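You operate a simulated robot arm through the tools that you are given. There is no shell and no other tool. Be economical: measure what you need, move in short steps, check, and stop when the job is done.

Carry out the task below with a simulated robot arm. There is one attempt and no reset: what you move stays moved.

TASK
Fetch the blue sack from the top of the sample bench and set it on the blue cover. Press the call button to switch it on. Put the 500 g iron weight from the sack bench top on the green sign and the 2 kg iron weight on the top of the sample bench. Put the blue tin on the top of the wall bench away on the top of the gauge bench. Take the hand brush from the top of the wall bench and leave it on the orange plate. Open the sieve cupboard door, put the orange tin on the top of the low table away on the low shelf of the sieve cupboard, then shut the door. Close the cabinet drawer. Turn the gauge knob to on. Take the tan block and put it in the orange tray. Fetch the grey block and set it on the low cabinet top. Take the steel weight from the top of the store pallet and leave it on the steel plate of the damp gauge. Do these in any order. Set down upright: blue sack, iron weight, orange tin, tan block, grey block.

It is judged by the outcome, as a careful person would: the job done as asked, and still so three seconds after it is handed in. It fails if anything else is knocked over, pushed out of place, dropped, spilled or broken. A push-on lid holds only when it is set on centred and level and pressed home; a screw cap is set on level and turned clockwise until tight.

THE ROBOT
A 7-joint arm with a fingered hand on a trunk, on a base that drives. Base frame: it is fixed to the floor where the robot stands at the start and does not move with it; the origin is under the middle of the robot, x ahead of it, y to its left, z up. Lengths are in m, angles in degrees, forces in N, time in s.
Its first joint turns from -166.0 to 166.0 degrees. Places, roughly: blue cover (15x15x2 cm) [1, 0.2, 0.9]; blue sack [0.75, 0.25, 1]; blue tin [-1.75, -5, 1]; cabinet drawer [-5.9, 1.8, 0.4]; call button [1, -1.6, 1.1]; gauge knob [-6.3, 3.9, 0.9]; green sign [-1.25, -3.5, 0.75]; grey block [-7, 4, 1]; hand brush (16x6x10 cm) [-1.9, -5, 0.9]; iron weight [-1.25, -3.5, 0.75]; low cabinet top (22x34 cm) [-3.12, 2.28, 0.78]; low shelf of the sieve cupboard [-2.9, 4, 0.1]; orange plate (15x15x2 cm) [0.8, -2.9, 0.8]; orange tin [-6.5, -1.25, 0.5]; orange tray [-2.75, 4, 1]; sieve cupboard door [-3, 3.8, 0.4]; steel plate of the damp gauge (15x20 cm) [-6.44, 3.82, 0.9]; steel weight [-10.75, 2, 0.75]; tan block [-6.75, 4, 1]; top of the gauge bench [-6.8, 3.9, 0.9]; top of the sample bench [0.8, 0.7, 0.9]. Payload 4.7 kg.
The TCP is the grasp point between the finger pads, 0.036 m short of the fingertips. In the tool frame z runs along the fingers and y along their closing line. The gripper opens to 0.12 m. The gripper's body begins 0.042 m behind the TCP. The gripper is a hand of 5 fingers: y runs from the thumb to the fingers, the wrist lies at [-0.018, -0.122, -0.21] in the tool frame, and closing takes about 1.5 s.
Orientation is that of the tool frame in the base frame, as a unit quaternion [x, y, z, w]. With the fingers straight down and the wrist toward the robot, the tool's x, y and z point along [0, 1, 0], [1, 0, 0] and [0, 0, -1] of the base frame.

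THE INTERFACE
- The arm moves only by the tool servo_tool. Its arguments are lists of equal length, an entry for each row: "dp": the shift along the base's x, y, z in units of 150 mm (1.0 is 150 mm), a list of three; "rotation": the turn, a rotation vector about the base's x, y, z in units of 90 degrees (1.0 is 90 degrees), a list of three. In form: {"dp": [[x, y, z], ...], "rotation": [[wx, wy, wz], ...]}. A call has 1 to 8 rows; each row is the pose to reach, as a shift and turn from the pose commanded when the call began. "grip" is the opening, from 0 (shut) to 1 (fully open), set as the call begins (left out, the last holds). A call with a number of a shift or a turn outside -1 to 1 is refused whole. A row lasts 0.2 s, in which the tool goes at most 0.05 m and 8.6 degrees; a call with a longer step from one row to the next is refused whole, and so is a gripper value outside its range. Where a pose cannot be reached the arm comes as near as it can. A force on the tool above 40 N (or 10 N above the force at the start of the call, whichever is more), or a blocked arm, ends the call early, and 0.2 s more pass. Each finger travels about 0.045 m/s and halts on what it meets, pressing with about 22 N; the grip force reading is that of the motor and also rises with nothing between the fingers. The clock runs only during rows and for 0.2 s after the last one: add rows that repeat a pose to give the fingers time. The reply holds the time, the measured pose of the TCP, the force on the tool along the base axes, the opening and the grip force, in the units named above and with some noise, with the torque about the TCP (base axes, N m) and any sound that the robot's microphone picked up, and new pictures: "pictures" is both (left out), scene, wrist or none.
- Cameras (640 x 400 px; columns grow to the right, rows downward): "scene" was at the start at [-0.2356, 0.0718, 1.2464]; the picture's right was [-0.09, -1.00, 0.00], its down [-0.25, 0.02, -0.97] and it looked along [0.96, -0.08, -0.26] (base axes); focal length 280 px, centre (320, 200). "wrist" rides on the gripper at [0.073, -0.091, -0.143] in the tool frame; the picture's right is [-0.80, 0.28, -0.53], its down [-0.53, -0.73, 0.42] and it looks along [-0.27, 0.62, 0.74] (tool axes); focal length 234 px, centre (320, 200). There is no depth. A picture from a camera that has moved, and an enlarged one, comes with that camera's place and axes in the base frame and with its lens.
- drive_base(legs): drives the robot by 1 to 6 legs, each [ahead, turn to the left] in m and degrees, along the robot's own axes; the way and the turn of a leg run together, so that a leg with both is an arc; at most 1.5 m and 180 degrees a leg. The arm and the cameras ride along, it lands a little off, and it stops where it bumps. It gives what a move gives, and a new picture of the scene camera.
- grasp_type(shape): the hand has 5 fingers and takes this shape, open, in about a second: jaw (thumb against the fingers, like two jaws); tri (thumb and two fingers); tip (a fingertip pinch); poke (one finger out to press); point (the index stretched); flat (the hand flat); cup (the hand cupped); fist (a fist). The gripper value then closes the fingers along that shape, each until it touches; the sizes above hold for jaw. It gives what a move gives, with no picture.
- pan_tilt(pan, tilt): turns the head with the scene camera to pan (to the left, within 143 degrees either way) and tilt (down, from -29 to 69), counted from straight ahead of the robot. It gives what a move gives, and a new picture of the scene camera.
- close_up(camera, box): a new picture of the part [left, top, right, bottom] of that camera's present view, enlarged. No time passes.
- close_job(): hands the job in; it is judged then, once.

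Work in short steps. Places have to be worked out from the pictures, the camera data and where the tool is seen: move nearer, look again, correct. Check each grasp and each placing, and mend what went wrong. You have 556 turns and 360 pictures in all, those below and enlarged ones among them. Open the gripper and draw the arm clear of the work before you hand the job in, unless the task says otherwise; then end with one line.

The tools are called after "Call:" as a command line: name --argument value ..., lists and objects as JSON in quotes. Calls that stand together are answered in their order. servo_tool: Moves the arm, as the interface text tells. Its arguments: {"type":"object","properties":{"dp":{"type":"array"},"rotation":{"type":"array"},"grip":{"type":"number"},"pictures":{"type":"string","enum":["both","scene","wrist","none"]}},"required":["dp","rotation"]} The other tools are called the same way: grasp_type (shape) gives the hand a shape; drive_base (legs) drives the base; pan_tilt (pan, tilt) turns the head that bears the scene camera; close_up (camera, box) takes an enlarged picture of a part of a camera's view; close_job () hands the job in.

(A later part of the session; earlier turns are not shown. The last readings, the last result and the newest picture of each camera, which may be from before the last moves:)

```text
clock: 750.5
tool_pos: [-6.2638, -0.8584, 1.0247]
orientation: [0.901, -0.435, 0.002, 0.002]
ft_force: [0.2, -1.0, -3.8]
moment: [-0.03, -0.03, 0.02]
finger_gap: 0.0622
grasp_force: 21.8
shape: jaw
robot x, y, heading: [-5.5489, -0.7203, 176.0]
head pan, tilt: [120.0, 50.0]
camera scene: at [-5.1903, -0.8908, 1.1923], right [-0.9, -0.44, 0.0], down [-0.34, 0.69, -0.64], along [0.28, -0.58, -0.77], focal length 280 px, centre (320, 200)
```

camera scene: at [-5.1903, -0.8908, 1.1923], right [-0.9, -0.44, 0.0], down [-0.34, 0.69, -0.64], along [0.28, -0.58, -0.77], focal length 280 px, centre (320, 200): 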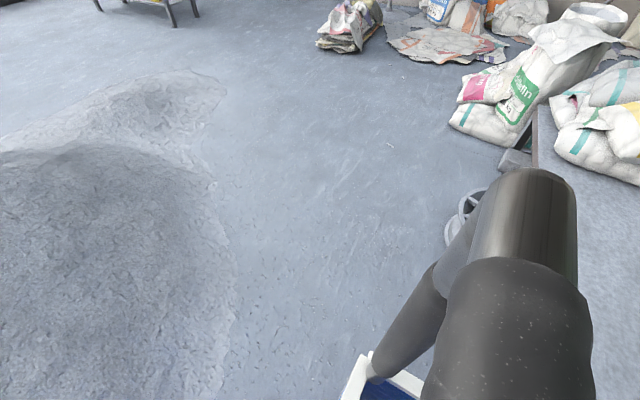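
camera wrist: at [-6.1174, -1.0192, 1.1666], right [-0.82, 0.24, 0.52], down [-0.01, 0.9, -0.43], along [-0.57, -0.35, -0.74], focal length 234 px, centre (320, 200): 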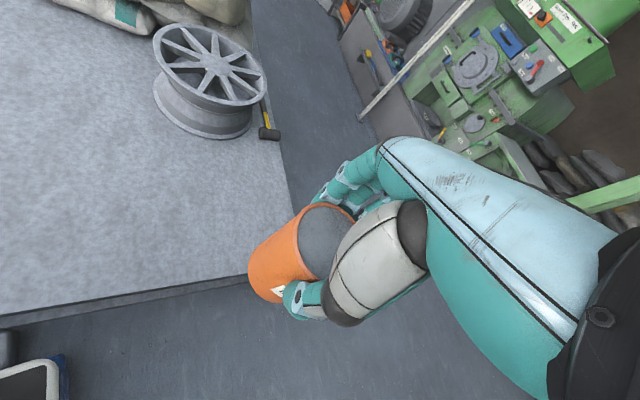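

I can see the lane: sacks to my right, table to my left, powder behind to the east. I'll reverse slightly, then arc out to the southeast.

Call:
drive_base --legs '[[-0.2, 0], [-0.08, -25], [-0.1, -25], [-0.5, 0]]'

```text
clock: 757.1
tool_pos: [-5.4708, -0.7613, 1.0236]
orientation: [-0.632, 0.775, -0.001, -0.002]
ft_force: [0.2, 0.3, -4.2]
moment: [-0.06, 0.0, 0.01]
finger_gap: 0.0622
grasp_force: 21.8
shape: jaw
robot x, y, heading: [-4.9067, -1.2168, 126.1]
head pan, tilt: [120.0, 50.0]
camera scene: at [-4.8063, -1.6046, 1.1923], right [-0.92, 0.4, 0.0], down [0.31, 0.7, -0.64], along [-0.26, -0.59, -0.77], focal length 280 px, centre (320, 200)
```

scene: 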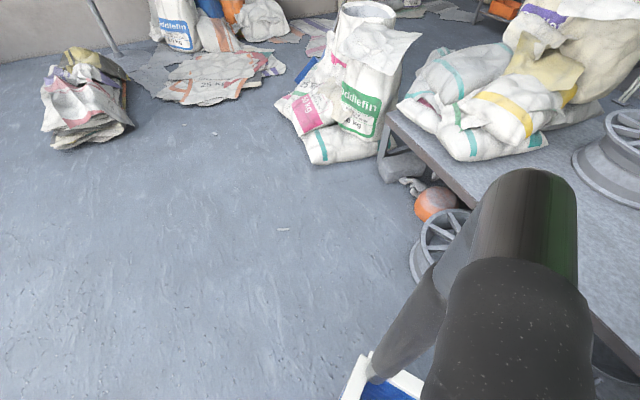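

Call:
drive_base --legs '[[0, -30], [-0.9, 0], [0, -124], [1.1, 0], [0, 28], [1.35, 0]]'

```text
clock: 781.5
tool_pos: [-1.7779, -2.444, 1.0251]
orientation: [0.403, 0.915, 0.002, 0.0]
ft_force: [-0.1, -0.1, -4.3]
moment: [0.0, 0.03, 0.0]
finger_gap: 0.0616
grasp_force: 22.1
shape: jaw
robot x, y, heading: [-2.4793, -2.6303, 0.2]
head pan, tilt: [120.0, 50.0]
camera scene: at [-2.848, -2.4876, 1.1923], right [0.86, 0.51, 0.0], down [0.39, -0.66, -0.64], along [-0.33, 0.55, -0.77], focal length 280 px, centre (320, 200)
```

scene: 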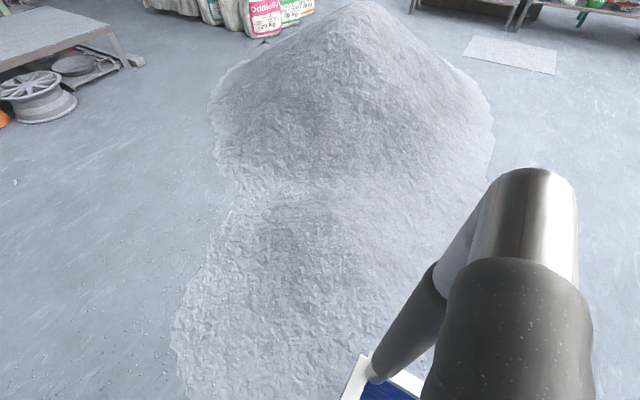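

Call:
drive_base --legs '[[0, 57.6], [1.2, 0], [1.2, 0], [1.12, 0], [0, 32]]'

Call:
pan_tilt --pan 0 --tilt 30

```text
clock: 802.6
tool_pos: [-0.839, 1.0404, 1.0237]
orientation: [-0.362, 0.932, 0.001, -0.002]
ft_force: [-0.4, -0.2, -4.0]
moment: [-0.03, 0.04, 0.02]
finger_gap: 0.0613
grasp_force: 22.5
shape: jaw
robot x, y, heading: [-0.6504, 0.3412, 90.2]
head pan, tilt: [120.0, 50.0]
camera scene: at [-0.7931, -0.033, 1.1923], right [-0.51, 0.86, 0.0], down [0.66, 0.39, -0.64], along [-0.55, -0.33, -0.77], focal length 280 px, centre (320, 200)
```

scene: 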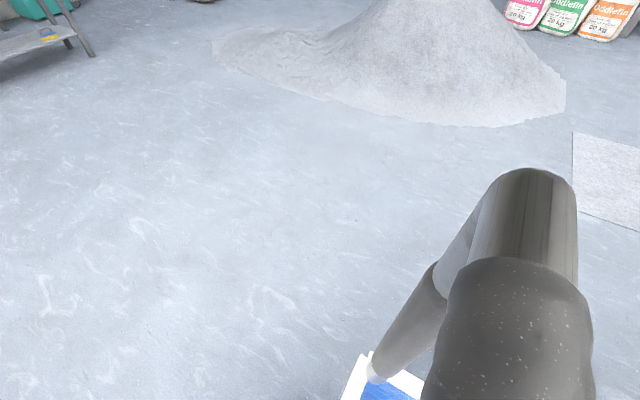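

```text
clock: 804.6
tool_pos: [-0.8391, 1.038, 1.0252]
orientation: [-0.363, 0.932, 0.0, -0.001]
ft_force: [0.6, -0.2, -5.0]
moment: [-0.02, 0.03, 0.02]
finger_gap: 0.0612
grasp_force: 22.0
shape: jaw
robot x, y, heading: [-0.6525, 0.3345, 90.5]
head pan, tilt: [0.0, 30.0]
camera scene: at [-0.7275, 0.0965, 1.2218], right [1.0, 0.01, 0.0], down [0.0, -0.5, -0.87], along [-0.01, 0.87, -0.5], focal length 280 px, centre (320, 200)
```

scene: 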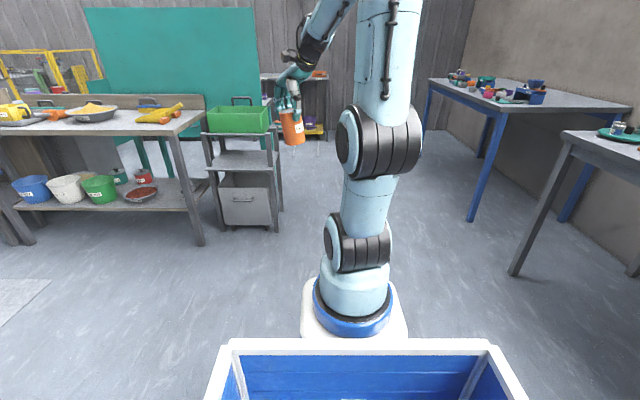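

Call:
drive_base --legs '[[0, -2], [1.3, 0], [1.3, 0], [0, 92], [1.0, 0], [1.05, 0]]'

```text
clock: 831.4
tool_pos: [-3.3714, 2.7288, 1.0246]
orientation: [0.916, -0.4, 0.002, 0.001]
ft_force: [-0.1, 0.2, -4.8]
moment: [-0.02, -0.05, -0.02]
finger_gap: 0.0605
grasp_force: 22.3
shape: jaw
robot x, y, heading: [-2.6739, 2.9163, -179.4]
head pan, tilt: [0.0, 30.0]
camera scene: at [-2.4285, 2.8416, 1.2218], right [-0.01, 1.0, 0.0], down [0.5, 0.01, -0.87], along [-0.87, -0.01, -0.5], focal length 280 px, centre (320, 200)
```

scene: 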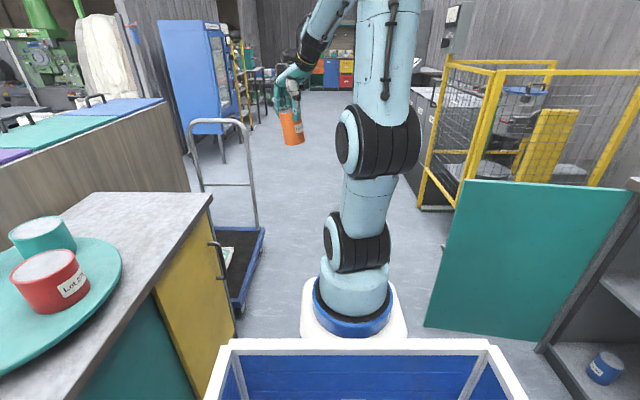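

The cupboard door is open beside me, with the low shelf visible. I'll turn to face the opening.

Call:
drive_base --legs '[[0, -30], [0.1, 0], [0, -48]]'

```text
clock: 836.2
tool_pos: [-3.0904, 3.6173, 1.0244]
orientation: [-0.459, 0.889, 0.001, -0.002]
ft_force: [-1.0, -0.2, -4.0]
moment: [-0.03, 0.06, -0.01]
finger_gap: 0.0604
grasp_force: 21.9
shape: jaw
robot x, y, heading: [-2.758, 2.9689, 102.8]
head pan, tilt: [0.0, 30.0]
camera scene: at [-2.7842, 2.7184, 1.2218], right [0.98, 0.22, 0.0], down [0.11, -0.49, -0.87], along [-0.19, 0.85, -0.5], focal length 280 px, centre (320, 200)
```

scene: 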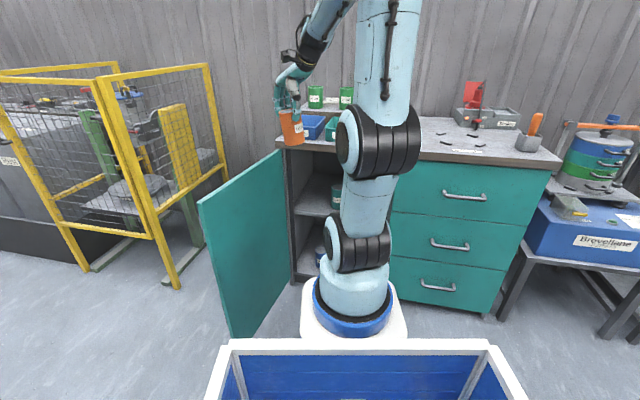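

I'll back up 10 cm, then swing the tin to in front of the opening and lower it.

Call:
drive_base --legs '[[-0.09, 0]]'

Call:
servo_tool --dp '[[0.2, 0.03, 0], [0.4, 0.06, 0], [0.6, 0.1, 0], [0.8, 0.1, 0], [0.99, 0.1, 0], [0.99, 0.1, 0]]' --rotation '[[0, 0, -0.09], [0, 0, -0.18], [0, 0, -0.27], [0, 0, -0.36], [0, 0, -0.45], [0, 0, -0.53]]' --pictures "none"

```text
clock: 837.3
tool_pos: [-3.0706, 3.53, 1.0246]
orientation: [-0.458, 0.889, 0.0, -0.003]
ft_force: [-0.2, -0.2, -4.6]
moment: [-0.07, 0.02, 0.01]
finger_gap: 0.0609
grasp_force: 21.4
shape: jaw
robot x, y, heading: [-2.7434, 2.8798, 102.4]
head pan, tilt: [0.0, 30.0]
camera scene: at [-2.7649, 2.6313, 1.2218], right [0.98, 0.22, 0.0], down [0.11, -0.49, -0.87], along [-0.19, 0.85, -0.5], focal length 280 px, centre (320, 200)
```

scene: 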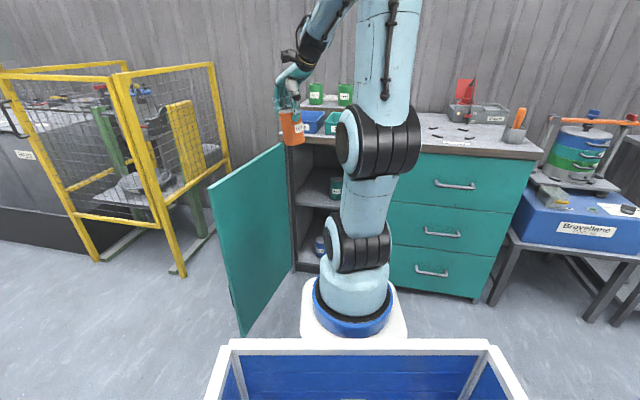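

```text
clock: 838.7
tool_pos: [-2.9557, 3.5527, 0.9781]
orientation: [-0.237, 0.972, 0.001, -0.007]
ft_force: [-0.6, 0.0, -3.5]
moment: [-0.04, 0.06, -0.03]
finger_gap: 0.0606
grasp_force: 22.4
shape: jaw
out of reach, approached as far as the arm can: row 3, 4, 5, 6
robot x, y, heading: [-2.737, 2.8813, 102.6]
head pan, tilt: [0.0, 30.0]
```

Call:
servo_tool --dp '[[0, 0.05, -0.25], [0, 0.1, -0.5], [0, 0.1, -0.75], [0, 0.1, -0.99]]' --rotation '[[0, 0, 0], [0, 0, 0], [0, 0, 0], [0, 0, 0]]' --pictures "none"

Call:
servo_tool --dp '[[0, 0, -0.3], [0, 0, -0.6], [0, 0, -0.9], [0, 0, -0.99]]' --rotation '[[0, 0, 0], [0, 0, 0], [0, 0, 0], [0, 0, 0]]' --pictures "none"

```text
clock: 839.7
tool_pos: [-2.9576, 3.566, 0.8305]
orientation: [-0.237, 0.972, 0.002, -0.007]
ft_force: [0.2, 0.4, -3.7]
moment: [-0.01, 0.06, 0.01]
finger_gap: 0.0604
grasp_force: 22.2
shape: jaw
robot x, y, heading: [-2.7424, 2.8841, 102.5]
head pan, tilt: [0.0, 30.0]
```

```text
clock: 840.7
tool_pos: [-2.9561, 3.5654, 0.6801]
orientation: [-0.237, 0.971, 0.002, -0.007]
ft_force: [-0.6, -0.1, -4.2]
moment: [-0.01, 0.05, 0.04]
finger_gap: 0.0603
grasp_force: 21.7
shape: jaw
robot x, y, heading: [-2.7371, 2.886, 102.7]
head pan, tilt: [0.0, 30.0]
```

Call:
servo_tool --dp '[[0.05, 0, -0.25], [0.1, 0, -0.5], [0.15, 0, -0.75], [0.2, 0, -0.98]]' --rotation '[[0, 0, -0.07], [0, 0, -0.14], [0, 0, -0.21], [0, 0, -0.28]]' --pictures "none"

Call:
servo_tool --dp '[[0.1, 0, -0.25], [0.2, 0, -0.5], [0.3, 0, -0.75], [0.35, 0, -0.98]]' --rotation '[[0, 0, 0], [0, 0, 0], [0, 0, 0], [0, 0, 0]]' --pictures "none"

Call:
servo_tool --dp '[[0, 0, -0.2], [0, 0, -0.4], [0, 0, -0.6]]' --rotation '[[0, 0, 0], [0, 0, 0], [0, 0, 0]]' --pictures "wrist"

```text
clock: 841.7
tool_pos: [-2.9258, 3.5643, 0.536]
orientation: [-0.02, 1.0, 0.004, -0.006]
ft_force: [-0.7, 2.4, -2.4]
moment: [-0.04, 0.02, 0.01]
finger_gap: 0.0601
grasp_force: 21.7
shape: jaw
out of reach, approached as far as the arm can: row 2
robot x, y, heading: [-2.7403, 2.8825, 102.3]
head pan, tilt: [0.0, 30.0]
```

```text
clock: 842.7
tool_pos: [-2.8708, 3.5659, 0.3867]
orientation: [-0.02, 1.0, 0.003, -0.007]
ft_force: [-0.1, 0.5, -3.9]
moment: [-0.03, 0.04, -0.03]
finger_gap: 0.0605
grasp_force: 21.9
shape: jaw
robot x, y, heading: [-2.7393, 2.883, 102.4]
head pan, tilt: [0.0, 30.0]
```

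```text
clock: 843.5
tool_pos: [-2.872, 3.5666, 0.2978]
orientation: [-0.02, 1.0, 0.004, -0.006]
ft_force: [0.0, 0.5, -3.2]
moment: [-0.03, 0.03, 0.03]
finger_gap: 0.0603
grasp_force: 21.5
shape: jaw
robot x, y, heading: [-2.7404, 2.8838, 102.3]
head pan, tilt: [0.0, 30.0]
camera wrist: at [-2.9382, 3.4711, 0.4401], right [0.8, 0.31, 0.52], down [0.55, -0.71, -0.44], along [0.23, 0.64, -0.74], focal length 234 px, centre (320, 200)
```

wrist: 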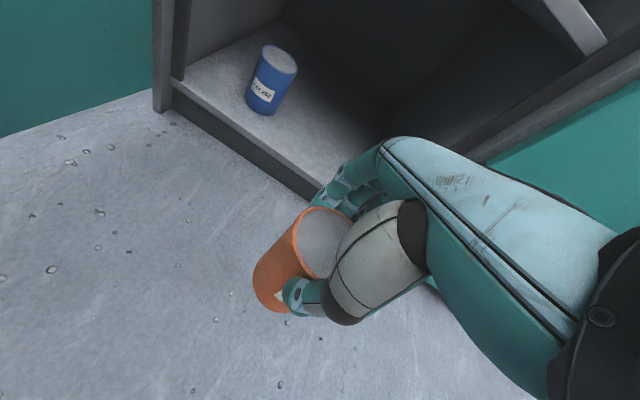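

I can see the low shelf (z≈0.09) with a blue tin on its left. I'll lower to z≈0.225 and move in toward (-2.87, 3.90).

Call:
servo_tool --dp '[[0, 0.1, -0.2], [0, 0.3, -0.4], [0, 0.55, -0.48], [0, 0.8, -0.48], [0, 0.98, -0.48]]' --rotation '[[0, 0, 0], [0, 0, 0], [0, 0, 0], [0, 0, 0], [0, 0, 0]]' --pictures "none"

Call:
servo_tool --dp '[[0, 0.25, 0], [0, 0.5, 0], [0, 0.7, 0]]' --rotation '[[0, 0, 0], [0, 0, 0], [0, 0, 0]]' --pictures "wrist"

```text
clock: 844.7
tool_pos: [-2.8721, 3.7146, 0.2243]
orientation: [-0.02, 1.0, 0.003, -0.005]
ft_force: [0.5, 0.3, -4.3]
moment: [0.0, 0.05, -0.01]
finger_gap: 0.0602
grasp_force: 22.4
shape: jaw
robot x, y, heading: [-2.7399, 2.8841, 102.7]
head pan, tilt: [0.0, 30.0]
```

```text
clock: 845.5
tool_pos: [-2.8728, 3.8198, 0.2273]
orientation: [-0.02, 1.0, 0.003, -0.006]
ft_force: [0.1, 0.0, -4.1]
moment: [-0.02, 0.01, 0.0]
finger_gap: 0.0603
grasp_force: 21.7
shape: jaw
robot x, y, heading: [-2.7397, 2.8809, 102.5]
head pan, tilt: [0.0, 30.0]
camera wrist: at [-2.9389, 3.7243, 0.3694], right [0.8, 0.31, 0.52], down [0.55, -0.71, -0.43], along [0.23, 0.63, -0.74], focal length 234 px, centre (320, 200)
```

wrist: 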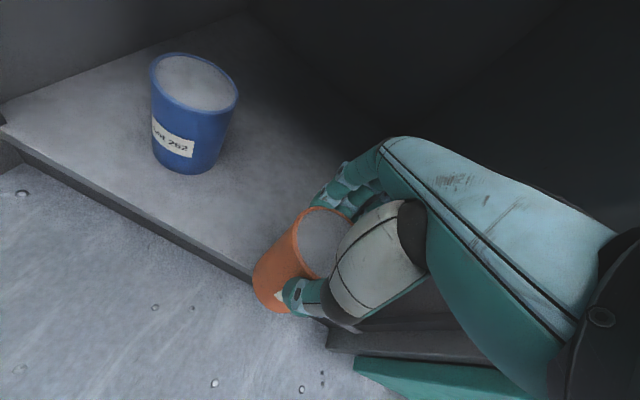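

Call:
servo_tool --dp '[[0, 0.2, 0], [0, 0.4, 0], [0, 0.56, 0], [0, 0.56, -0.1], [0, 0.56, -0.16]]' --rotation '[[0, 0, 0], [0, 0, 0], [0, 0, 0], [0, 0, 0], [0, 0, 0]]' --pictures "none"

Call:
servo_tool --dp '[[0, 0, -0.04], [0, 0, -0.08], [0, 0, -0.12], [0, 0, -0.16]]' --rotation '[[0, 0, 0], [0, 0, 0], [0, 0, 0], [0, 0, 0]]' --pictures "wrist"

```text
clock: 846.7
tool_pos: [-2.8749, 3.9058, 0.2071]
orientation: [-0.02, 1.0, 0.007, -0.007]
ft_force: [2.7, -3.4, 26.2]
moment: [-0.02, -0.11, 0.02]
finger_gap: 0.0624
grasp_force: 22.0
shape: jaw
robot x, y, heading: [-2.741, 2.8828, 102.5]
head pan, tilt: [0.0, 30.0]
```

```text
clock: 847.7
tool_pos: [-2.8745, 3.9042, 0.1823]
orientation: [-0.02, 1.0, 0.005, -0.006]
ft_force: [-4.8, 1.7, 35.3]
moment: [0.31, 0.11, 0.11]
finger_gap: 0.0632
grasp_force: 22.6
shape: jaw
robot x, y, heading: [-2.739, 2.8827, 102.4]
head pan, tilt: [0.0, 30.0]
camera wrist: at [-2.9408, 3.8072, 0.3236], right [0.8, 0.31, 0.52], down [0.55, -0.71, -0.44], along [0.23, 0.64, -0.73], focal length 234 px, centre (320, 200)
```

wrist: 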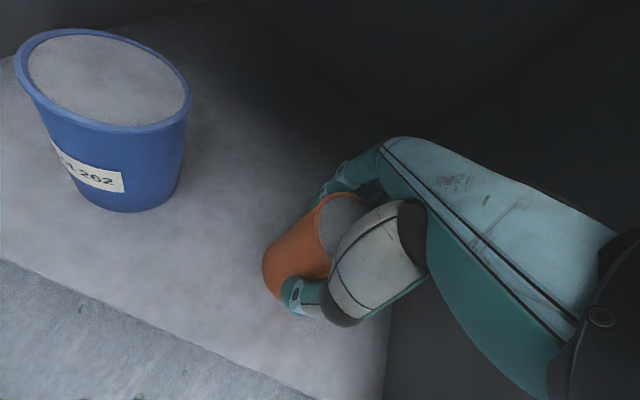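

The tin is standing on the shelf. I'll release gently and lift away.

Call:
servo_tool --dp '[[0, 0, 0.02], [0, 0, 0.02], [0, 0, 0.02], [0, 0, 0.02], [0, 0, 0.02]]' --rotation '[[0, 0, 0], [0, 0, 0], [0, 0, 0], [0, 0, 0], [0, 0, 0]]' --grip 0.85 --pictures "none"

Call:
servo_tool --dp '[[0, 0, 0.1], [0, 0, 0.25], [0, 0, 0.4], [0, 0, 0.5]]' --rotation '[[0, 0, 0], [0, 0, 0], [0, 0, 0], [0, 0, 0]]' --pictures "wrist"

```text
clock: 848.9
tool_pos: [-2.8727, 3.9017, 0.1817]
orientation: [-0.019, 1.0, 0.003, -0.007]
ft_force: [1.0, 0.3, -0.3]
moment: [-0.01, 0.01, -0.03]
finger_gap: 0.1018
grasp_force: 0.0
shape: jaw
robot x, y, heading: [-2.7409, 2.8863, 102.5]
head pan, tilt: [0.0, 30.0]
```

```text
clock: 849.9
tool_pos: [-2.873, 3.9021, 0.2568]
orientation: [-0.019, 1.0, 0.003, -0.006]
ft_force: [0.2, 0.8, 0.6]
moment: [0.01, 0.0, -0.01]
finger_gap: 0.1015
grasp_force: 0.0
shape: jaw
robot x, y, heading: [-2.7387, 2.8813, 102.5]
head pan, tilt: [0.0, 30.0]
camera wrist: at [-2.9402, 3.8062, 0.3998], right [0.8, 0.31, 0.52], down [0.55, -0.71, -0.44], along [0.23, 0.63, -0.74], focal length 234 px, centre (320, 200)
```

wrist: 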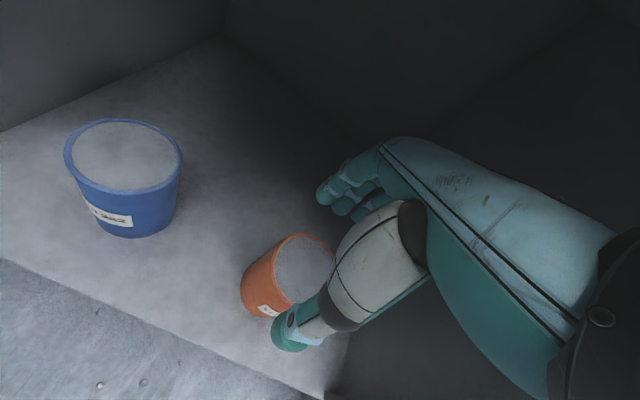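

The orange tin stands upright on the low shelf. I'll withdraw and go back up the way I came.

Call:
servo_tool --dp '[[0, 0, 0.1], [0, -0.25, 0.1], [0, -0.55, 0.1], [0, -0.85, 0.1], [0, -0.99, 0.1]]' --rotation '[[0, 0, 0], [0, 0, 0], [0, 0, 0], [0, 0, 0], [0, 0, 0]]' --pictures "none"

Call:
servo_tool --dp '[[0, -0.3, 0], [0, -0.6, 0], [0, -0.9, 0], [0, -0.99, 0]]' --rotation '[[0, 0, 0], [0, 0, 0], [0, 0, 0], [0, 0, 0]]' --pictures "wrist"

Call:
servo_tool --dp '[[0, -0.15, 0.2], [-0.05, -0.23, 0.45], [-0.1, -0.23, 0.75], [-0.2, -0.23, 0.98]]' --rotation '[[0, 0, 0], [0, 0, 0], [0, 0, 0], [0, 0, 0.05]]' --pictures "none"

Call:
servo_tool --dp '[[-0.05, 0, 0.2], [-0.1, 0, 0.4], [-0.2, 0, 0.65], [-0.3, 0, 0.95]]' --rotation '[[0, 0, 0.06], [0, 0, 0.12], [0, 0, 0.18], [0, 0, 0.23]]' --pictures "none"

```text
clock: 851.1
tool_pos: [-2.8733, 3.7537, 0.2716]
orientation: [-0.019, 1.0, 0.003, -0.008]
ft_force: [-0.5, -0.2, 0.9]
moment: [-0.03, 0.02, 0.0]
finger_gap: 0.1017
grasp_force: 0.0
shape: jaw
robot x, y, heading: [-2.7378, 2.8782, 102.5]
head pan, tilt: [0.0, 30.0]
```

```text
clock: 852.1
tool_pos: [-2.8727, 3.6038, 0.271]
orientation: [-0.02, 1.0, 0.003, -0.005]
ft_force: [-0.1, -0.1, 0.3]
moment: [-0.02, 0.02, -0.04]
finger_gap: 0.1018
grasp_force: 0.1
shape: jaw
robot x, y, heading: [-2.7409, 2.882, 102.6]
head pan, tilt: [0.0, 30.0]
camera wrist: at [-2.9402, 3.5089, 0.4151], right [0.8, 0.31, 0.52], down [0.55, -0.71, -0.44], along [0.23, 0.64, -0.74], focal length 234 px, centre (320, 200)
```

wrist: 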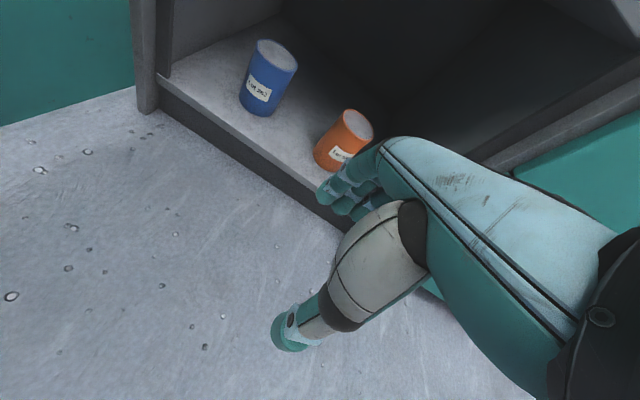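

```text
clock: 853.1
tool_pos: [-2.9017, 3.5686, 0.4195]
orientation: [-0.058, 0.998, 0.003, -0.007]
ft_force: [0.1, -0.1, 0.5]
moment: [-0.03, 0.02, -0.02]
finger_gap: 0.1017
grasp_force: 0.1
shape: jaw
robot x, y, heading: [-2.7377, 2.8824, 102.4]
head pan, tilt: [0.0, 30.0]
```

```text
clock: 854.1
tool_pos: [-2.9469, 3.5707, 0.5606]
orientation: [-0.238, 0.971, 0.001, -0.006]
ft_force: [-0.5, -0.8, -0.4]
moment: [0.01, -0.05, -0.01]
finger_gap: 0.1016
grasp_force: 0.1
shape: jaw
robot x, y, heading: [-2.7381, 2.8847, 102.6]
head pan, tilt: [0.0, 30.0]
```

Both tins are standing well inside. I'll continue raising the arm.

Call:
servo_tool --dp '[[0, 0, 0.3], [0, 0, 0.6], [0, 0, 0.9], [0, 0, 0.98]]' --rotation '[[0, 0, 0], [0, 0, 0], [0, 0, 0], [0, 0, 0]]' --grip 0 --pictures "none"

Call:
servo_tool --dp '[[0, 0, 0.3], [0, 0, 0.6], [0, -0.02, 0.9], [0, -0.05, 0.98]]' --rotation '[[0, 0, 0], [0, 0, 0], [0, 0, 0], [0, 0, 0]]' --pictures "none"

Call:
servo_tool --dp '[[-0.1, 0, 0.2], [-0.25, 0, 0.4], [-0.4, 0, 0.6], [-0.55, 0, 0.8]]' --rotation '[[0, 0, 0.06], [0, 0, 0.12], [0, 0, 0.18], [0, 0, 0.24]]' --pictures "none"

```text
clock: 855.1
tool_pos: [-2.9496, 3.5708, 0.7092]
orientation: [-0.237, 0.971, 0.002, -0.006]
ft_force: [-0.3, 0.3, 0.9]
moment: [0.02, 0.02, -0.02]
finger_gap: 0.0136
grasp_force: 0.1
shape: jaw
robot x, y, heading: [-2.7371, 2.8833, 102.5]
head pan, tilt: [0.0, 30.0]
```

```text
clock: 856.1
tool_pos: [-2.9467, 3.5649, 0.8541]
orientation: [-0.237, 0.972, 0.001, -0.006]
ft_force: [0.1, -0.4, -0.2]
moment: [-0.03, -0.01, 0.03]
finger_gap: 0.0001
grasp_force: 21.6
shape: jaw
robot x, y, heading: [-2.7388, 2.882, 102.8]
head pan, tilt: [0.0, 30.0]
```

```text
clock: 857.1
tool_pos: [-3.0306, 3.5625, 0.975]
orientation: [-0.415, 0.91, 0.0, -0.006]
ft_force: [-0.7, -0.1, -0.3]
moment: [0.0, 0.02, -0.02]
finger_gap: 0.0
grasp_force: 22.1
shape: jaw
robot x, y, heading: [-2.7415, 2.8855, 102.3]
head pan, tilt: [0.0, 30.0]
```

I'll raise a bit more, then reposition to the east side to close the door.

Call:
servo_tool --dp '[[0, 0, 0.25], [0, 0, 0.5], [0, 0, 0.75], [0, 0, 0.9]]' --rotation '[[0, 0, 0], [0, 0, 0], [0, 0, 0], [0, 0, 0]]' --pictures "none"

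Call:
drive_base --legs '[[0.12, 0], [0, -90], [0.55, 0], [0, 118], [-0.1, 0]]'

```text
clock: 858.1
tool_pos: [-3.0299, 3.5629, 1.1104]
orientation: [-0.415, 0.91, 0.0, -0.007]
ft_force: [0.0, 0.4, 0.4]
moment: [-0.04, 0.05, 0.0]
finger_gap: 0.0002
grasp_force: 21.9
shape: jaw
robot x, y, heading: [-2.7424, 2.8821, 102.5]
head pan, tilt: [0.0, 30.0]
```

```text
clock: 871.8
tool_pos: [-2.7416, 3.4913, 1.109]
orientation: [-0.628, 0.778, -0.001, -0.007]
ft_force: [0.4, 0.2, 0.8]
moment: [0.01, -0.01, -0.02]
finger_gap: 0.0002
grasp_force: 22.0
shape: jaw
robot x, y, heading: [-2.1561, 3.0339, 131.2]
head pan, tilt: [0.0, 30.0]
camera scene: at [-2.0585, 2.8029, 1.2218], right [0.75, 0.66, 0.0], down [0.33, -0.38, -0.87], along [-0.57, 0.65, -0.5], focal length 280 px, centre (320, 200)
```

scene: 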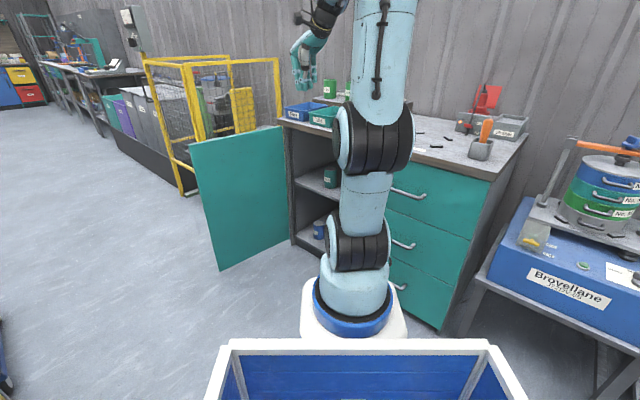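

I'll move 12 cm ahead, then swing the closed hand over the door top to its outer side.

Call:
drive_base --legs '[[0.13, 0]]'

Call:
servo_tool --dp '[[-0.25, -0.1, 0], [-0.5, -0.2, 0], [-0.75, -0.3, 0], [-0.99, -0.4, 0]]' --rotation '[[0, 0, -0.09], [0, 0, -0.18], [0, 0, -0.27], [0, 0, -0.36]]' --pictures "none"

Call:
servo_tool --dp '[[-0.25, -0.1, 0], [-0.5, -0.2, 0], [-0.75, -0.3, 0], [-0.99, -0.4, 0]]' --rotation '[[0, 0, -0.09], [0, 0, -0.18], [0, 0, -0.27], [0, 0, -0.36]]' --pictures "none"

```text
clock: 873.0
tool_pos: [-2.8259, 3.5902, 1.1111]
orientation: [-0.629, 0.778, -0.001, -0.006]
ft_force: [-0.5, -0.7, 0.6]
moment: [-0.02, -0.03, 0.01]
finger_gap: 0.0
grasp_force: 22.3
shape: jaw
robot x, y, heading: [-2.2451, 3.1344, 131.3]
head pan, tilt: [0.0, 30.0]
camera scene: at [-2.1447, 2.9008, 1.2218], right [0.75, 0.66, 0.0], down [0.33, -0.38, -0.87], along [-0.57, 0.65, -0.5], focal length 280 px, centre (320, 200)
```

scene: 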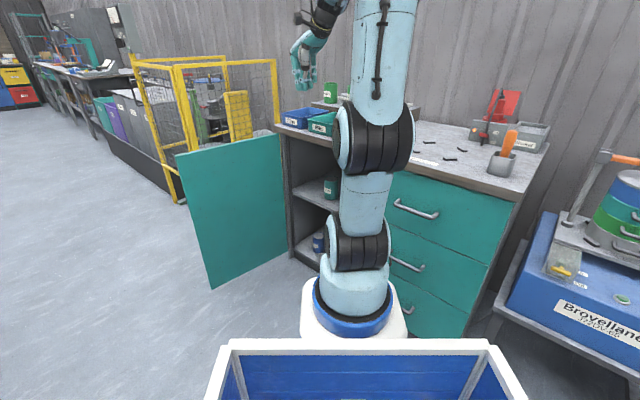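

```text
clock: 874.0
tool_pos: [-2.8951, 3.5603, 1.1043]
orientation: [-0.523, 0.848, -0.031, -0.076]
ft_force: [0.6, 0.4, -0.4]
moment: [-0.01, -0.01, -0.01]
finger_gap: 0.0
grasp_force: 22.0
shape: jaw
out of reach, approached as far as the arm can: row 1, 2, 3, 4
robot x, y, heading: [-2.2441, 3.1336, 131.5]
head pan, tilt: [0.0, 30.0]
```

```text
clock: 875.0
tool_pos: [-2.9085, 3.5564, 1.0502]
orientation: [-0.491, 0.865, -0.038, -0.1]
ft_force: [-0.5, -0.2, -0.6]
moment: [-0.04, -0.01, -0.02]
finger_gap: 0.0002
grasp_force: 22.4
shape: jaw
out of reach, approached as far as the arm can: row 1, 2, 3, 4
robot x, y, heading: [-2.2446, 3.1342, 131.4]
head pan, tilt: [0.0, 30.0]
```

Call:
servo_tool --dp '[[0.25, 0, 0.1], [0.5, 0.05, 0.25], [0.75, 0.1, 0.4], [0.99, 0.15, 0.55], [0.99, 0.15, 0.7]]' --rotation '[[0.02, -0.02, 0], [0.045, -0.05, -0.05], [0.07, -0.08, -0.1], [0.09, -0.103, -0.15], [0.09, -0.103, -0.2]]' --pictures "none"

Call:
servo_tool --dp '[[0.25, 0, 0.1], [0.5, 0, 0.2], [0.7, 0, 0.3], [0.7, 0, 0.4]]' --rotation '[[0, 0, 0], [0, 0, 0], [0, 0, 0], [0, 0, 0]]' --pictures "none"

```text
clock: 876.2
tool_pos: [-2.7273, 3.5939, 1.1253]
orientation: [-0.38, 0.92, -0.03, -0.096]
ft_force: [0.9, -0.9, 3.1]
moment: [0.14, 0.02, -0.07]
finger_gap: 0.0
grasp_force: 21.8
shape: jaw
out of reach, approached as far as the arm can: row 2, 3, 4, 5
robot x, y, heading: [-2.2442, 3.133, 131.3]
head pan, tilt: [0.0, 30.0]
```

```text
clock: 877.2
tool_pos: [-2.6219, 3.5952, 1.185]
orientation: [-0.38, 0.92, -0.032, -0.096]
ft_force: [-0.6, 0.0, -0.4]
moment: [-0.02, 0.0, 0.05]
finger_gap: 0.0001
grasp_force: 21.6
shape: jaw
robot x, y, heading: [-2.2426, 3.1297, 131.6]
head pan, tilt: [0.0, 30.0]
```

Call:
servo_tool --dp '[[0, 0, 0], [0, 0, 0.05], [0, 0, 0.1], [0, 0, 0.1]]' --rotation '[[0.03, -0.04, -0.02], [0.06, -0.075, -0.035], [0.081, -0.1, -0.043], [0.081, -0.1, -0.043]]' --pictures "none"

```text
clock: 878.2
tool_pos: [-2.5995, 3.6058, 1.1925]
orientation: [-0.36, 0.933, -0.004, -0.026]
ft_force: [0.2, -0.7, -0.3]
moment: [-0.02, 0.02, -0.04]
finger_gap: 0.0
grasp_force: 21.9
shape: jaw
out of reach, approached as far as the arm can: row 2, 3, 4
robot x, y, heading: [-2.2452, 3.1358, 131.2]
head pan, tilt: [0.0, 30.0]
```

The arm keeps hitting a limit from this side. Pushing forward from the west side will be easier, so I'll drive past the door through the aisle and turn round.

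Call:
drive_base --legs '[[0, 68], [0.75, 0], [0, -19], [1.1, 0]]'

```text
clock: 891.5
tool_pos: [-4.6392, 2.9035, 1.1938]
orientation: [0.716, -0.698, 0.015, 0.023]
ft_force: [-0.3, -0.9, -0.7]
moment: [0.04, 0.01, -0.01]
finger_gap: 0.0004
grasp_force: 21.8
shape: jaw
robot x, y, heading: [-4.0506, 2.8611, -179.5]
head pan, tilt: [0.0, 30.0]
camera scene: at [-3.8075, 2.7874, 1.2218], right [-0.01, 1.0, 0.0], down [0.5, 0.01, -0.87], along [-0.87, -0.01, -0.5], focal length 280 px, centre (320, 200)
```

scene: 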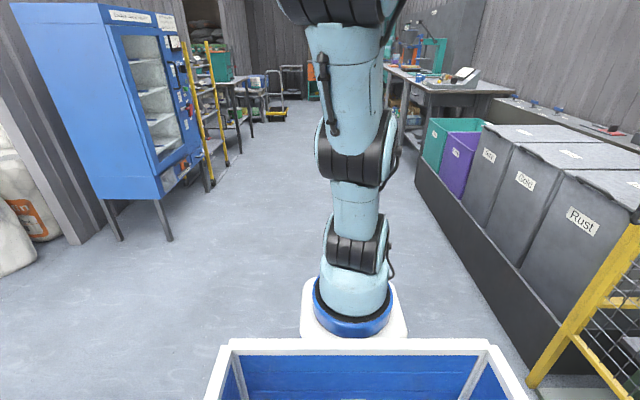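

In open space, I'll extend the arm to clear its posture.

Call:
servo_tool --dp '[[-0.3, 0, 0], [-0.6, 0, -0.05], [-0.9, 0, -0.1], [-0.99, 0, -0.2]]' --rotation '[[0.015, 0, 0], [0.034, -0.007, -0.016], [0.034, -0.007, -0.016], [0.034, -0.007, -0.016]]' --pictures "none"

Call:
servo_tool --dp '[[-0.25, 0, -0.2], [-0.5, 0, -0.4], [-0.7, 0, -0.6], [-0.7, 0, -0.9]]' --rotation '[[0, 0, 0], [0, 0, 0], [0, 0, 0], [0, 0, 0]]' --pictures "none"

```text
clock: 892.5
tool_pos: [-4.7783, 2.9382, 1.1598]
orientation: [0.717, -0.696, 0.005, 0.024]
ft_force: [2.3, -0.2, 2.7]
moment: [0.07, 0.11, -0.04]
finger_gap: 0.0002
grasp_force: 22.1
shape: jaw
out of reach, approached as far as the arm can: row 1, 2, 3, 4
robot x, y, heading: [-4.0469, 2.8639, -179.2]
head pan, tilt: [0.0, 30.0]
```

```text
clock: 893.5
tool_pos: [-4.8813, 2.938, 1.0224]
orientation: [0.717, -0.697, 0.005, 0.023]
ft_force: [0.6, -0.4, 0.6]
moment: [0.04, 0.02, 0.0]
finger_gap: 0.0
grasp_force: 21.6
shape: jaw
robot x, y, heading: [-4.0454, 2.8636, -179.4]
head pan, tilt: [0.0, 30.0]
```

Call:
drive_base --legs '[[0.6, 0], [0, 120], [0, 82], [0.4, 0]]'

```text
clock: 907.6
tool_pos: [-3.4872, 3.246, 1.023]
orientation: [0.55, 0.835, 0.02, -0.011]
ft_force: [1.0, 0.7, 0.0]
moment: [0.0, 0.03, 0.01]
finger_gap: 0.0
grasp_force: 21.6
shape: jaw
robot x, y, heading: [-4.2876, 3.0111, 21.9]
head pan, tilt: [0.0, 30.0]
camera scene: at [-4.5398, 2.9957, 1.2218], right [0.37, -0.93, 0.0], down [-0.46, -0.19, -0.87], along [0.8, 0.32, -0.5], focal length 280 px, centre (320, 200)
```

scene: 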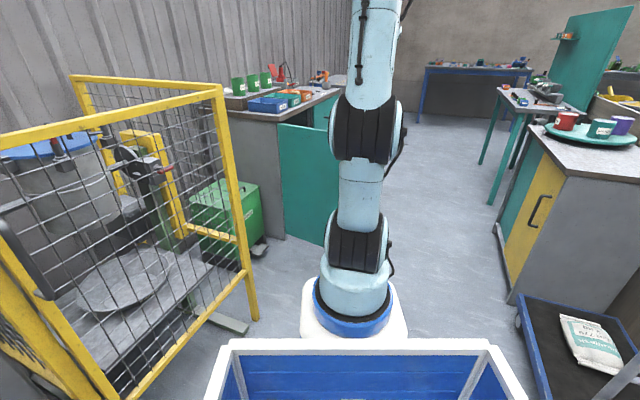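

The door's outer face is now ahead of me. I'll lower the closed hand beside it.

Call:
servo_tool --dp '[[0.1, 0.2, -0.2], [0.2, 0.4, -0.4], [0.3, 0.6, -0.6], [0.4, 0.75, -0.8]]' --rotation '[[0, 0, 0], [0, 0, 0], [0, 0, 0], [0, 0, 0]]' --pictures "none"

Call:
servo_tool --dp '[[0, 0, -0.3], [0, 0, -0.6], [0, 0, -0.9], [0, 0, -0.99]]' --rotation '[[0, 0, 0], [0, 0, 0], [0, 0, 0], [0, 0, 0]]' --pictures "wrist"

```text
clock: 908.6
tool_pos: [-3.4336, 3.3563, 0.8866]
orientation: [0.549, 0.835, 0.024, -0.012]
ft_force: [0.2, 0.1, 2.3]
moment: [-0.01, -0.04, 0.02]
finger_gap: 0.0001
grasp_force: 22.7
shape: jaw
out of reach, approached as far as the arm can: row 3, 4
robot x, y, heading: [-4.2852, 3.0098, 22.0]
head pan, tilt: [0.0, 30.0]
```

```text
clock: 909.6
tool_pos: [-3.4338, 3.3543, 0.7353]
orientation: [0.551, 0.834, 0.02, -0.01]
ft_force: [0.1, -0.3, 0.4]
moment: [0.03, -0.01, 0.02]
finger_gap: 0.0001
grasp_force: 22.3
shape: jaw
robot x, y, heading: [-4.2899, 3.011, 21.8]
head pan, tilt: [0.0, 30.0]
camera wrist: at [-3.5474, 3.3779, 0.8786], right [0.57, -0.65, 0.5], down [-0.46, -0.76, -0.46], along [0.68, 0.03, -0.73], focal length 234 px, centre (320, 200)
```

wrist: 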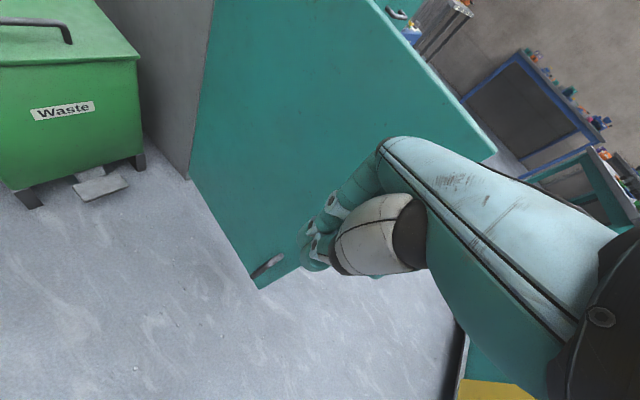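

Call:
servo_tool --dp '[[0.25, 0.1, 0], [0.5, 0.2, 0], [0.75, 0.3, 0], [0.95, 0.3, 0]]' --rotation '[[0, 0, 0], [0, 0, 0], [0, 0, 0], [0, 0, 0]]' --pictures "none"

Call:
drive_base --legs '[[0.35, 0]]'

```text
clock: 910.6
tool_pos: [-3.2912, 3.3972, 0.7355]
orientation: [0.551, 0.834, 0.021, -0.011]
ft_force: [0.3, 0.3, 1.0]
moment: [-0.03, -0.03, 0.0]
finger_gap: 0.0
grasp_force: 21.9
shape: jaw
robot x, y, heading: [-4.2883, 3.0092, 22.1]
head pan, tilt: [0.0, 30.0]
```

```text
clock: 912.9
tool_pos: [-2.9692, 3.5352, 0.7351]
orientation: [0.549, 0.835, 0.021, -0.01]
ft_force: [-0.4, -0.5, -0.3]
moment: [0.01, -0.03, -0.01]
finger_gap: 0.0001
grasp_force: 22.0
shape: jaw
robot x, y, heading: [-3.963, 3.146, 22.1]
head pan, tilt: [0.0, 30.0]
camera scene: at [-4.215, 3.1259, 1.2218], right [0.38, -0.93, 0.0], down [-0.46, -0.19, -0.87], along [0.8, 0.33, -0.5], focal length 280 px, centre (320, 200)
```

scene: 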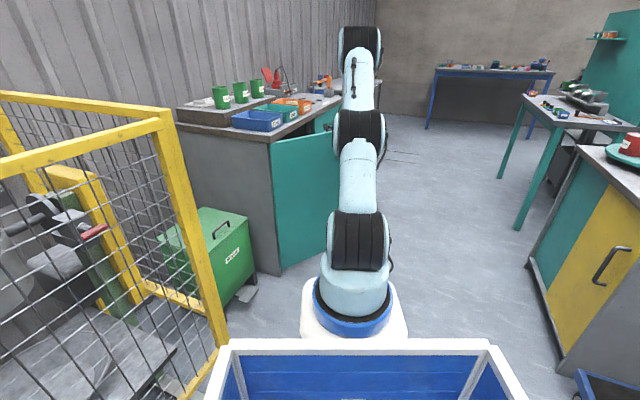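

The door is about halfway shut. I'll continue with the arm: east and north.

Call:
servo_tool --dp '[[0.2, 0.05, 0], [0.4, 0.12, 0], [0.6, 0.2, 0], [0.75, 0.35, 0], [0.8, 0.55, 0], [0.8, 0.75, 0]]' --rotation '[[0, 0, 0], [0, 0, 0], [0, 0, 0], [0, 0, 0], [0, 0, 0], [0, 0, 0]]' --pictures "none"

```text
clock: 914.3
tool_pos: [-2.8732, 3.601, 0.7323]
orientation: [0.54, 0.84, 0.045, -0.004]
ft_force: [0.7, 0.5, -0.6]
moment: [0.02, 0.0, -0.03]
finger_gap: 0.0
grasp_force: 22.6
shape: jaw
out of reach, approached as far as the arm can: row 3, 4, 5, 6
robot x, y, heading: [-3.9639, 3.1444, 22.0]
head pan, tilt: [0.0, 30.0]
```

I'll lower the hand below the counter edge for the final push.

Call:
servo_tool --dp '[[-0.1, -0.1, -0.2], [-0.2, -0.15, -0.45], [-0.2, -0.15, -0.75], [-0.2, -0.15, -0.98]]' --rotation '[[0, 0, 0], [0, 0, 0], [0, 0, 0], [0, 0, 0]]' --pictures "none"

Call:
servo_tool --dp '[[0, 0, -0.3], [0, 0, -0.6], [0, 0, -0.9]]' --rotation '[[0, 0, 0], [0, 0, 0], [0, 0, 0]]' --pictures "wrist"

```text
clock: 915.3
tool_pos: [-2.9031, 3.576, 0.5875]
orientation: [0.54, 0.84, 0.046, -0.003]
ft_force: [0.0, 0.5, 1.8]
moment: [-0.02, 0.08, -0.02]
finger_gap: 0.0001
grasp_force: 22.5
shape: jaw
robot x, y, heading: [-3.9648, 3.1414, 21.9]
head pan, tilt: [0.0, 30.0]
```

```text
clock: 916.1
tool_pos: [-2.9043, 3.5779, 0.4502]
orientation: [0.54, 0.84, 0.046, -0.003]
ft_force: [0.5, 0.4, 0.9]
moment: [-0.06, 0.12, 0.0]
finger_gap: 0.0
grasp_force: 22.2
shape: jaw
robot x, y, heading: [-3.9688, 3.1435, 22.2]
head pan, tilt: [0.0, 30.0]
camera wrist: at [-3.0223, 3.5931, 0.5886], right [0.57, -0.66, 0.5], down [-0.43, -0.75, -0.51], along [0.71, 0.07, -0.7], focal length 234 px, centre (320, 200)
```

wrist: 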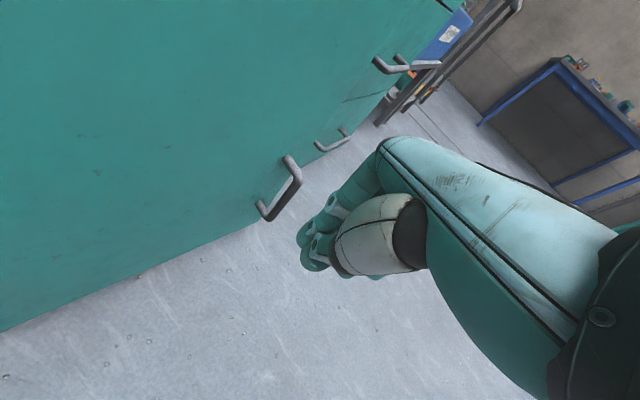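

The door is almost shut. I'll push it home with the hand moving +y.

Call:
servo_tool --dp '[[0, 0.2, 0], [0, 0.4, 0], [0, 0.6, 0], [0, 0.8, 0], [0, 0.98, 0]]' --rotation '[[0, 0, 0], [0, 0, 0], [0, 0, 0], [0, 0, 0], [0, 0, 0]]' --pictures "none"

Call:
servo_tool --dp '[[0, 0.1, 0], [0, 0.2, 0], [0, 0.3, 0], [0, 0.4, 0]]' --rotation '[[0, 0, 0], [0, 0, 0], [0, 0, 0], [0, 0, 0]]' --pictures "wrist"

```text
clock: 917.3
tool_pos: [-2.9105, 3.7061, 0.4482]
orientation: [0.544, 0.837, 0.052, 0.006]
ft_force: [0.1, 0.6, -0.1]
moment: [-0.01, 0.0, -0.02]
finger_gap: 0.0
grasp_force: 21.8
shape: jaw
out of reach, approached as far as the arm can: row 4, 5
robot x, y, heading: [-3.9626, 3.1403, 21.9]
head pan, tilt: [0.0, 30.0]
```

```text
clock: 918.0
tool_pos: [-2.8925, 3.7392, 0.4475]
orientation: [0.523, 0.851, 0.029, 0.043]
ft_force: [-0.7, -3.6, -1.2]
moment: [0.22, -0.02, -0.06]
finger_gap: 0.0
grasp_force: 21.8
shape: jaw
out of reach, approached as far as the arm can: row 1, 2
robot x, y, heading: [-3.9652, 3.1451, 22.0]
head pan, tilt: [0.0, 30.0]
stopped in row 3: the force on the tool passed its limit at 89 N (the readings are from after the stop); the commanded pose is now the measured one
camera wrist: at [-3.0211, 3.7613, 0.5775], right [0.55, -0.59, 0.58], down [-0.37, -0.8, -0.47], along [0.75, 0.04, -0.66], focal length 234 px, centre (320, 200)
```

wrist: 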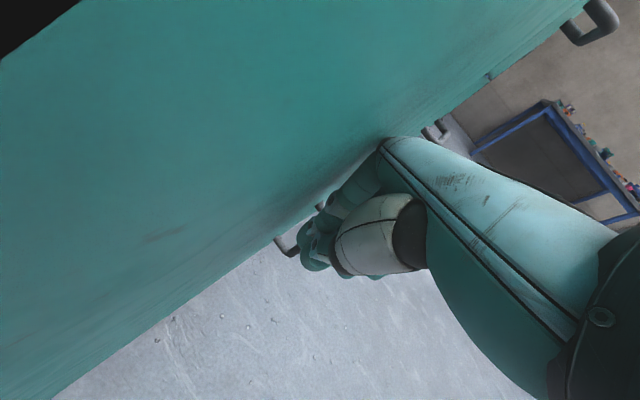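

The push met solid resistance (89 N), so the door is shut. I'll back the hand off and raise it.

Call:
servo_tool --dp '[[-0.1, -0.25, 0], [-0.2, -0.5, 0], [-0.35, -0.75, 0.05], [-0.5, -0.95, 0.15]]' --rotation '[[0, 0, 0], [0, 0, 0], [0, 0, 0], [0, 0, 0]]' --pictures "none"

Call:
servo_tool --dp '[[-0.2, -0.15, 0.15], [-0.4, -0.3, 0.35], [-0.6, -0.45, 0.55], [-0.8, -0.55, 0.75], [-0.95, -0.6, 0.98]]' --rotation '[[0, 0, 0], [0, 0, 0], [0, 0, 0], [0, 0, 0], [0, 0, 0]]' --pictures "scene"

```text
clock: 919.0
tool_pos: [-2.9678, 3.5987, 0.4712]
orientation: [0.523, 0.851, 0.03, 0.044]
ft_force: [-0.4, 0.5, -0.5]
moment: [0.0, -0.04, 0.0]
finger_gap: 0.0001
grasp_force: 22.0
shape: jaw
robot x, y, heading: [-3.9628, 3.1414, 22.0]
head pan, tilt: [0.0, 30.0]
```

```text
clock: 920.2
tool_pos: [-3.1089, 3.5069, 0.6127]
orientation: [0.522, 0.851, 0.028, 0.042]
ft_force: [-0.5, -0.3, -0.9]
moment: [0.03, -0.07, -0.04]
finger_gap: 0.0
grasp_force: 22.4
shape: jaw
robot x, y, heading: [-3.9652, 3.1428, 21.9]
head pan, tilt: [0.0, 30.0]
camera scene: at [-4.2148, 3.1261, 1.2218], right [0.38, -0.93, 0.0], down [-0.46, -0.19, -0.87], along [0.8, 0.33, -0.5], focal length 280 px, centre (320, 200)
```

scene: 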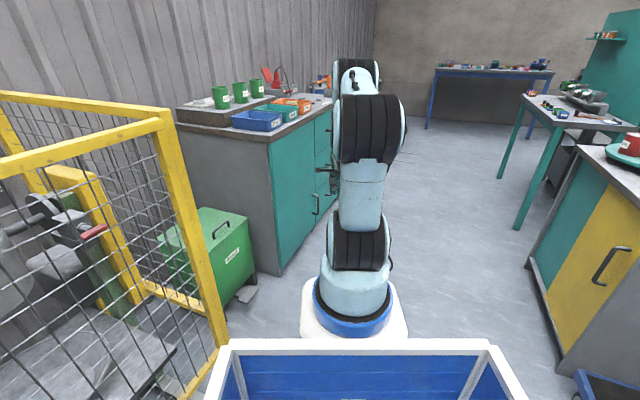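

The door is shut flush. Next, the grey block. I'll raise the arm and straighten the hand.

Call:
servo_tool --dp '[[0, -0.05, 0.25], [0, -0.1, 0.5], [0, -0.15, 0.75], [0, -0.2, 0.98]]' --rotation '[[0, 0.02, -0.02], [0, 0.04, -0.04], [0, 0.064, -0.055], [0, 0.064, -0.055]]' --pictures "none"

Call:
servo_tool --dp '[[0, -0.05, 0.3], [0, -0.1, 0.6], [0, -0.15, 0.9], [0, -0.2, 0.98]]' --rotation '[[0, 0, 0], [0, 0, 0], [0, 0, 0], [0, 0, 0]]' --pictures "none"

Call:
servo_tool --dp '[[-0.1, -0.1, 0.3], [-0.2, -0.2, 0.6], [-0.3, -0.3, 0.85], [-0.5, -0.4, 0.98]]' --rotation '[[0, 0, 0], [0, 0, 0], [0, 0, 0], [0, 0, 0]]' --grip 1 --pictures "none"

```text
clock: 921.2
tool_pos: [-3.1093, 3.4865, 0.7377]
orientation: [0.587, 0.809, 0.02, -0.024]
ft_force: [-0.6, 0.2, -6.0]
moment: [0.06, -0.09, 0.05]
finger_gap: 0.0
grasp_force: 21.6
shape: jaw
out of reach, approached as far as the arm can: row 4
robot x, y, heading: [-3.9653, 3.1469, 22.1]
head pan, tilt: [0.0, 30.0]
```

```text
clock: 922.2
tool_pos: [-3.1094, 3.4577, 0.856]
orientation: [0.551, 0.833, 0.036, 0.014]
ft_force: [-0.3, -0.4, -0.4]
moment: [0.01, 0.01, 0.01]
finger_gap: 0.0
grasp_force: 22.2
shape: jaw
out of reach, approached as far as the arm can: row 2, 3, 4
robot x, y, heading: [-3.9652, 3.1413, 22.2]
head pan, tilt: [0.0, 30.0]
```

```text
clock: 923.2
tool_pos: [-3.181, 3.3827, 0.9849]
orientation: [0.556, 0.831, 0.009, 0.001]
ft_force: [-1.2, 0.6, 3.8]
moment: [-0.1, -0.14, -0.01]
finger_gap: 0.12
grasp_force: 0.1
shape: jaw
out of reach, approached as far as the arm can: row 1, 2, 3, 4
robot x, y, heading: [-3.9625, 3.1453, 22.4]
head pan, tilt: [0.0, 30.0]
```

Call:
servo_tool --dp '[[-0.2, -0.02, 0.2], [-0.4, -0.04, 0.4], [-0.6, -0.05, 0.6], [-0.8, -0.05, 0.8]]' --rotation '[[0, 0, 0], [0, 0, 0], [0, 0, 0], [0, 0, 0]]' --pictures "none"

```text
clock: 924.2
tool_pos: [-3.2618, 3.3652, 0.9694]
orientation: [0.558, 0.83, 0.004, 0.002]
ft_force: [-0.8, 0.5, 0.8]
moment: [-0.03, 0.03, 0.01]
finger_gap: 0.1201
grasp_force: 0.0
shape: jaw
out of reach, approached as far as the arm can: row 1, 2, 3, 4
robot x, y, heading: [-3.9651, 3.146, 22.0]
head pan, tilt: [0.0, 30.0]
```

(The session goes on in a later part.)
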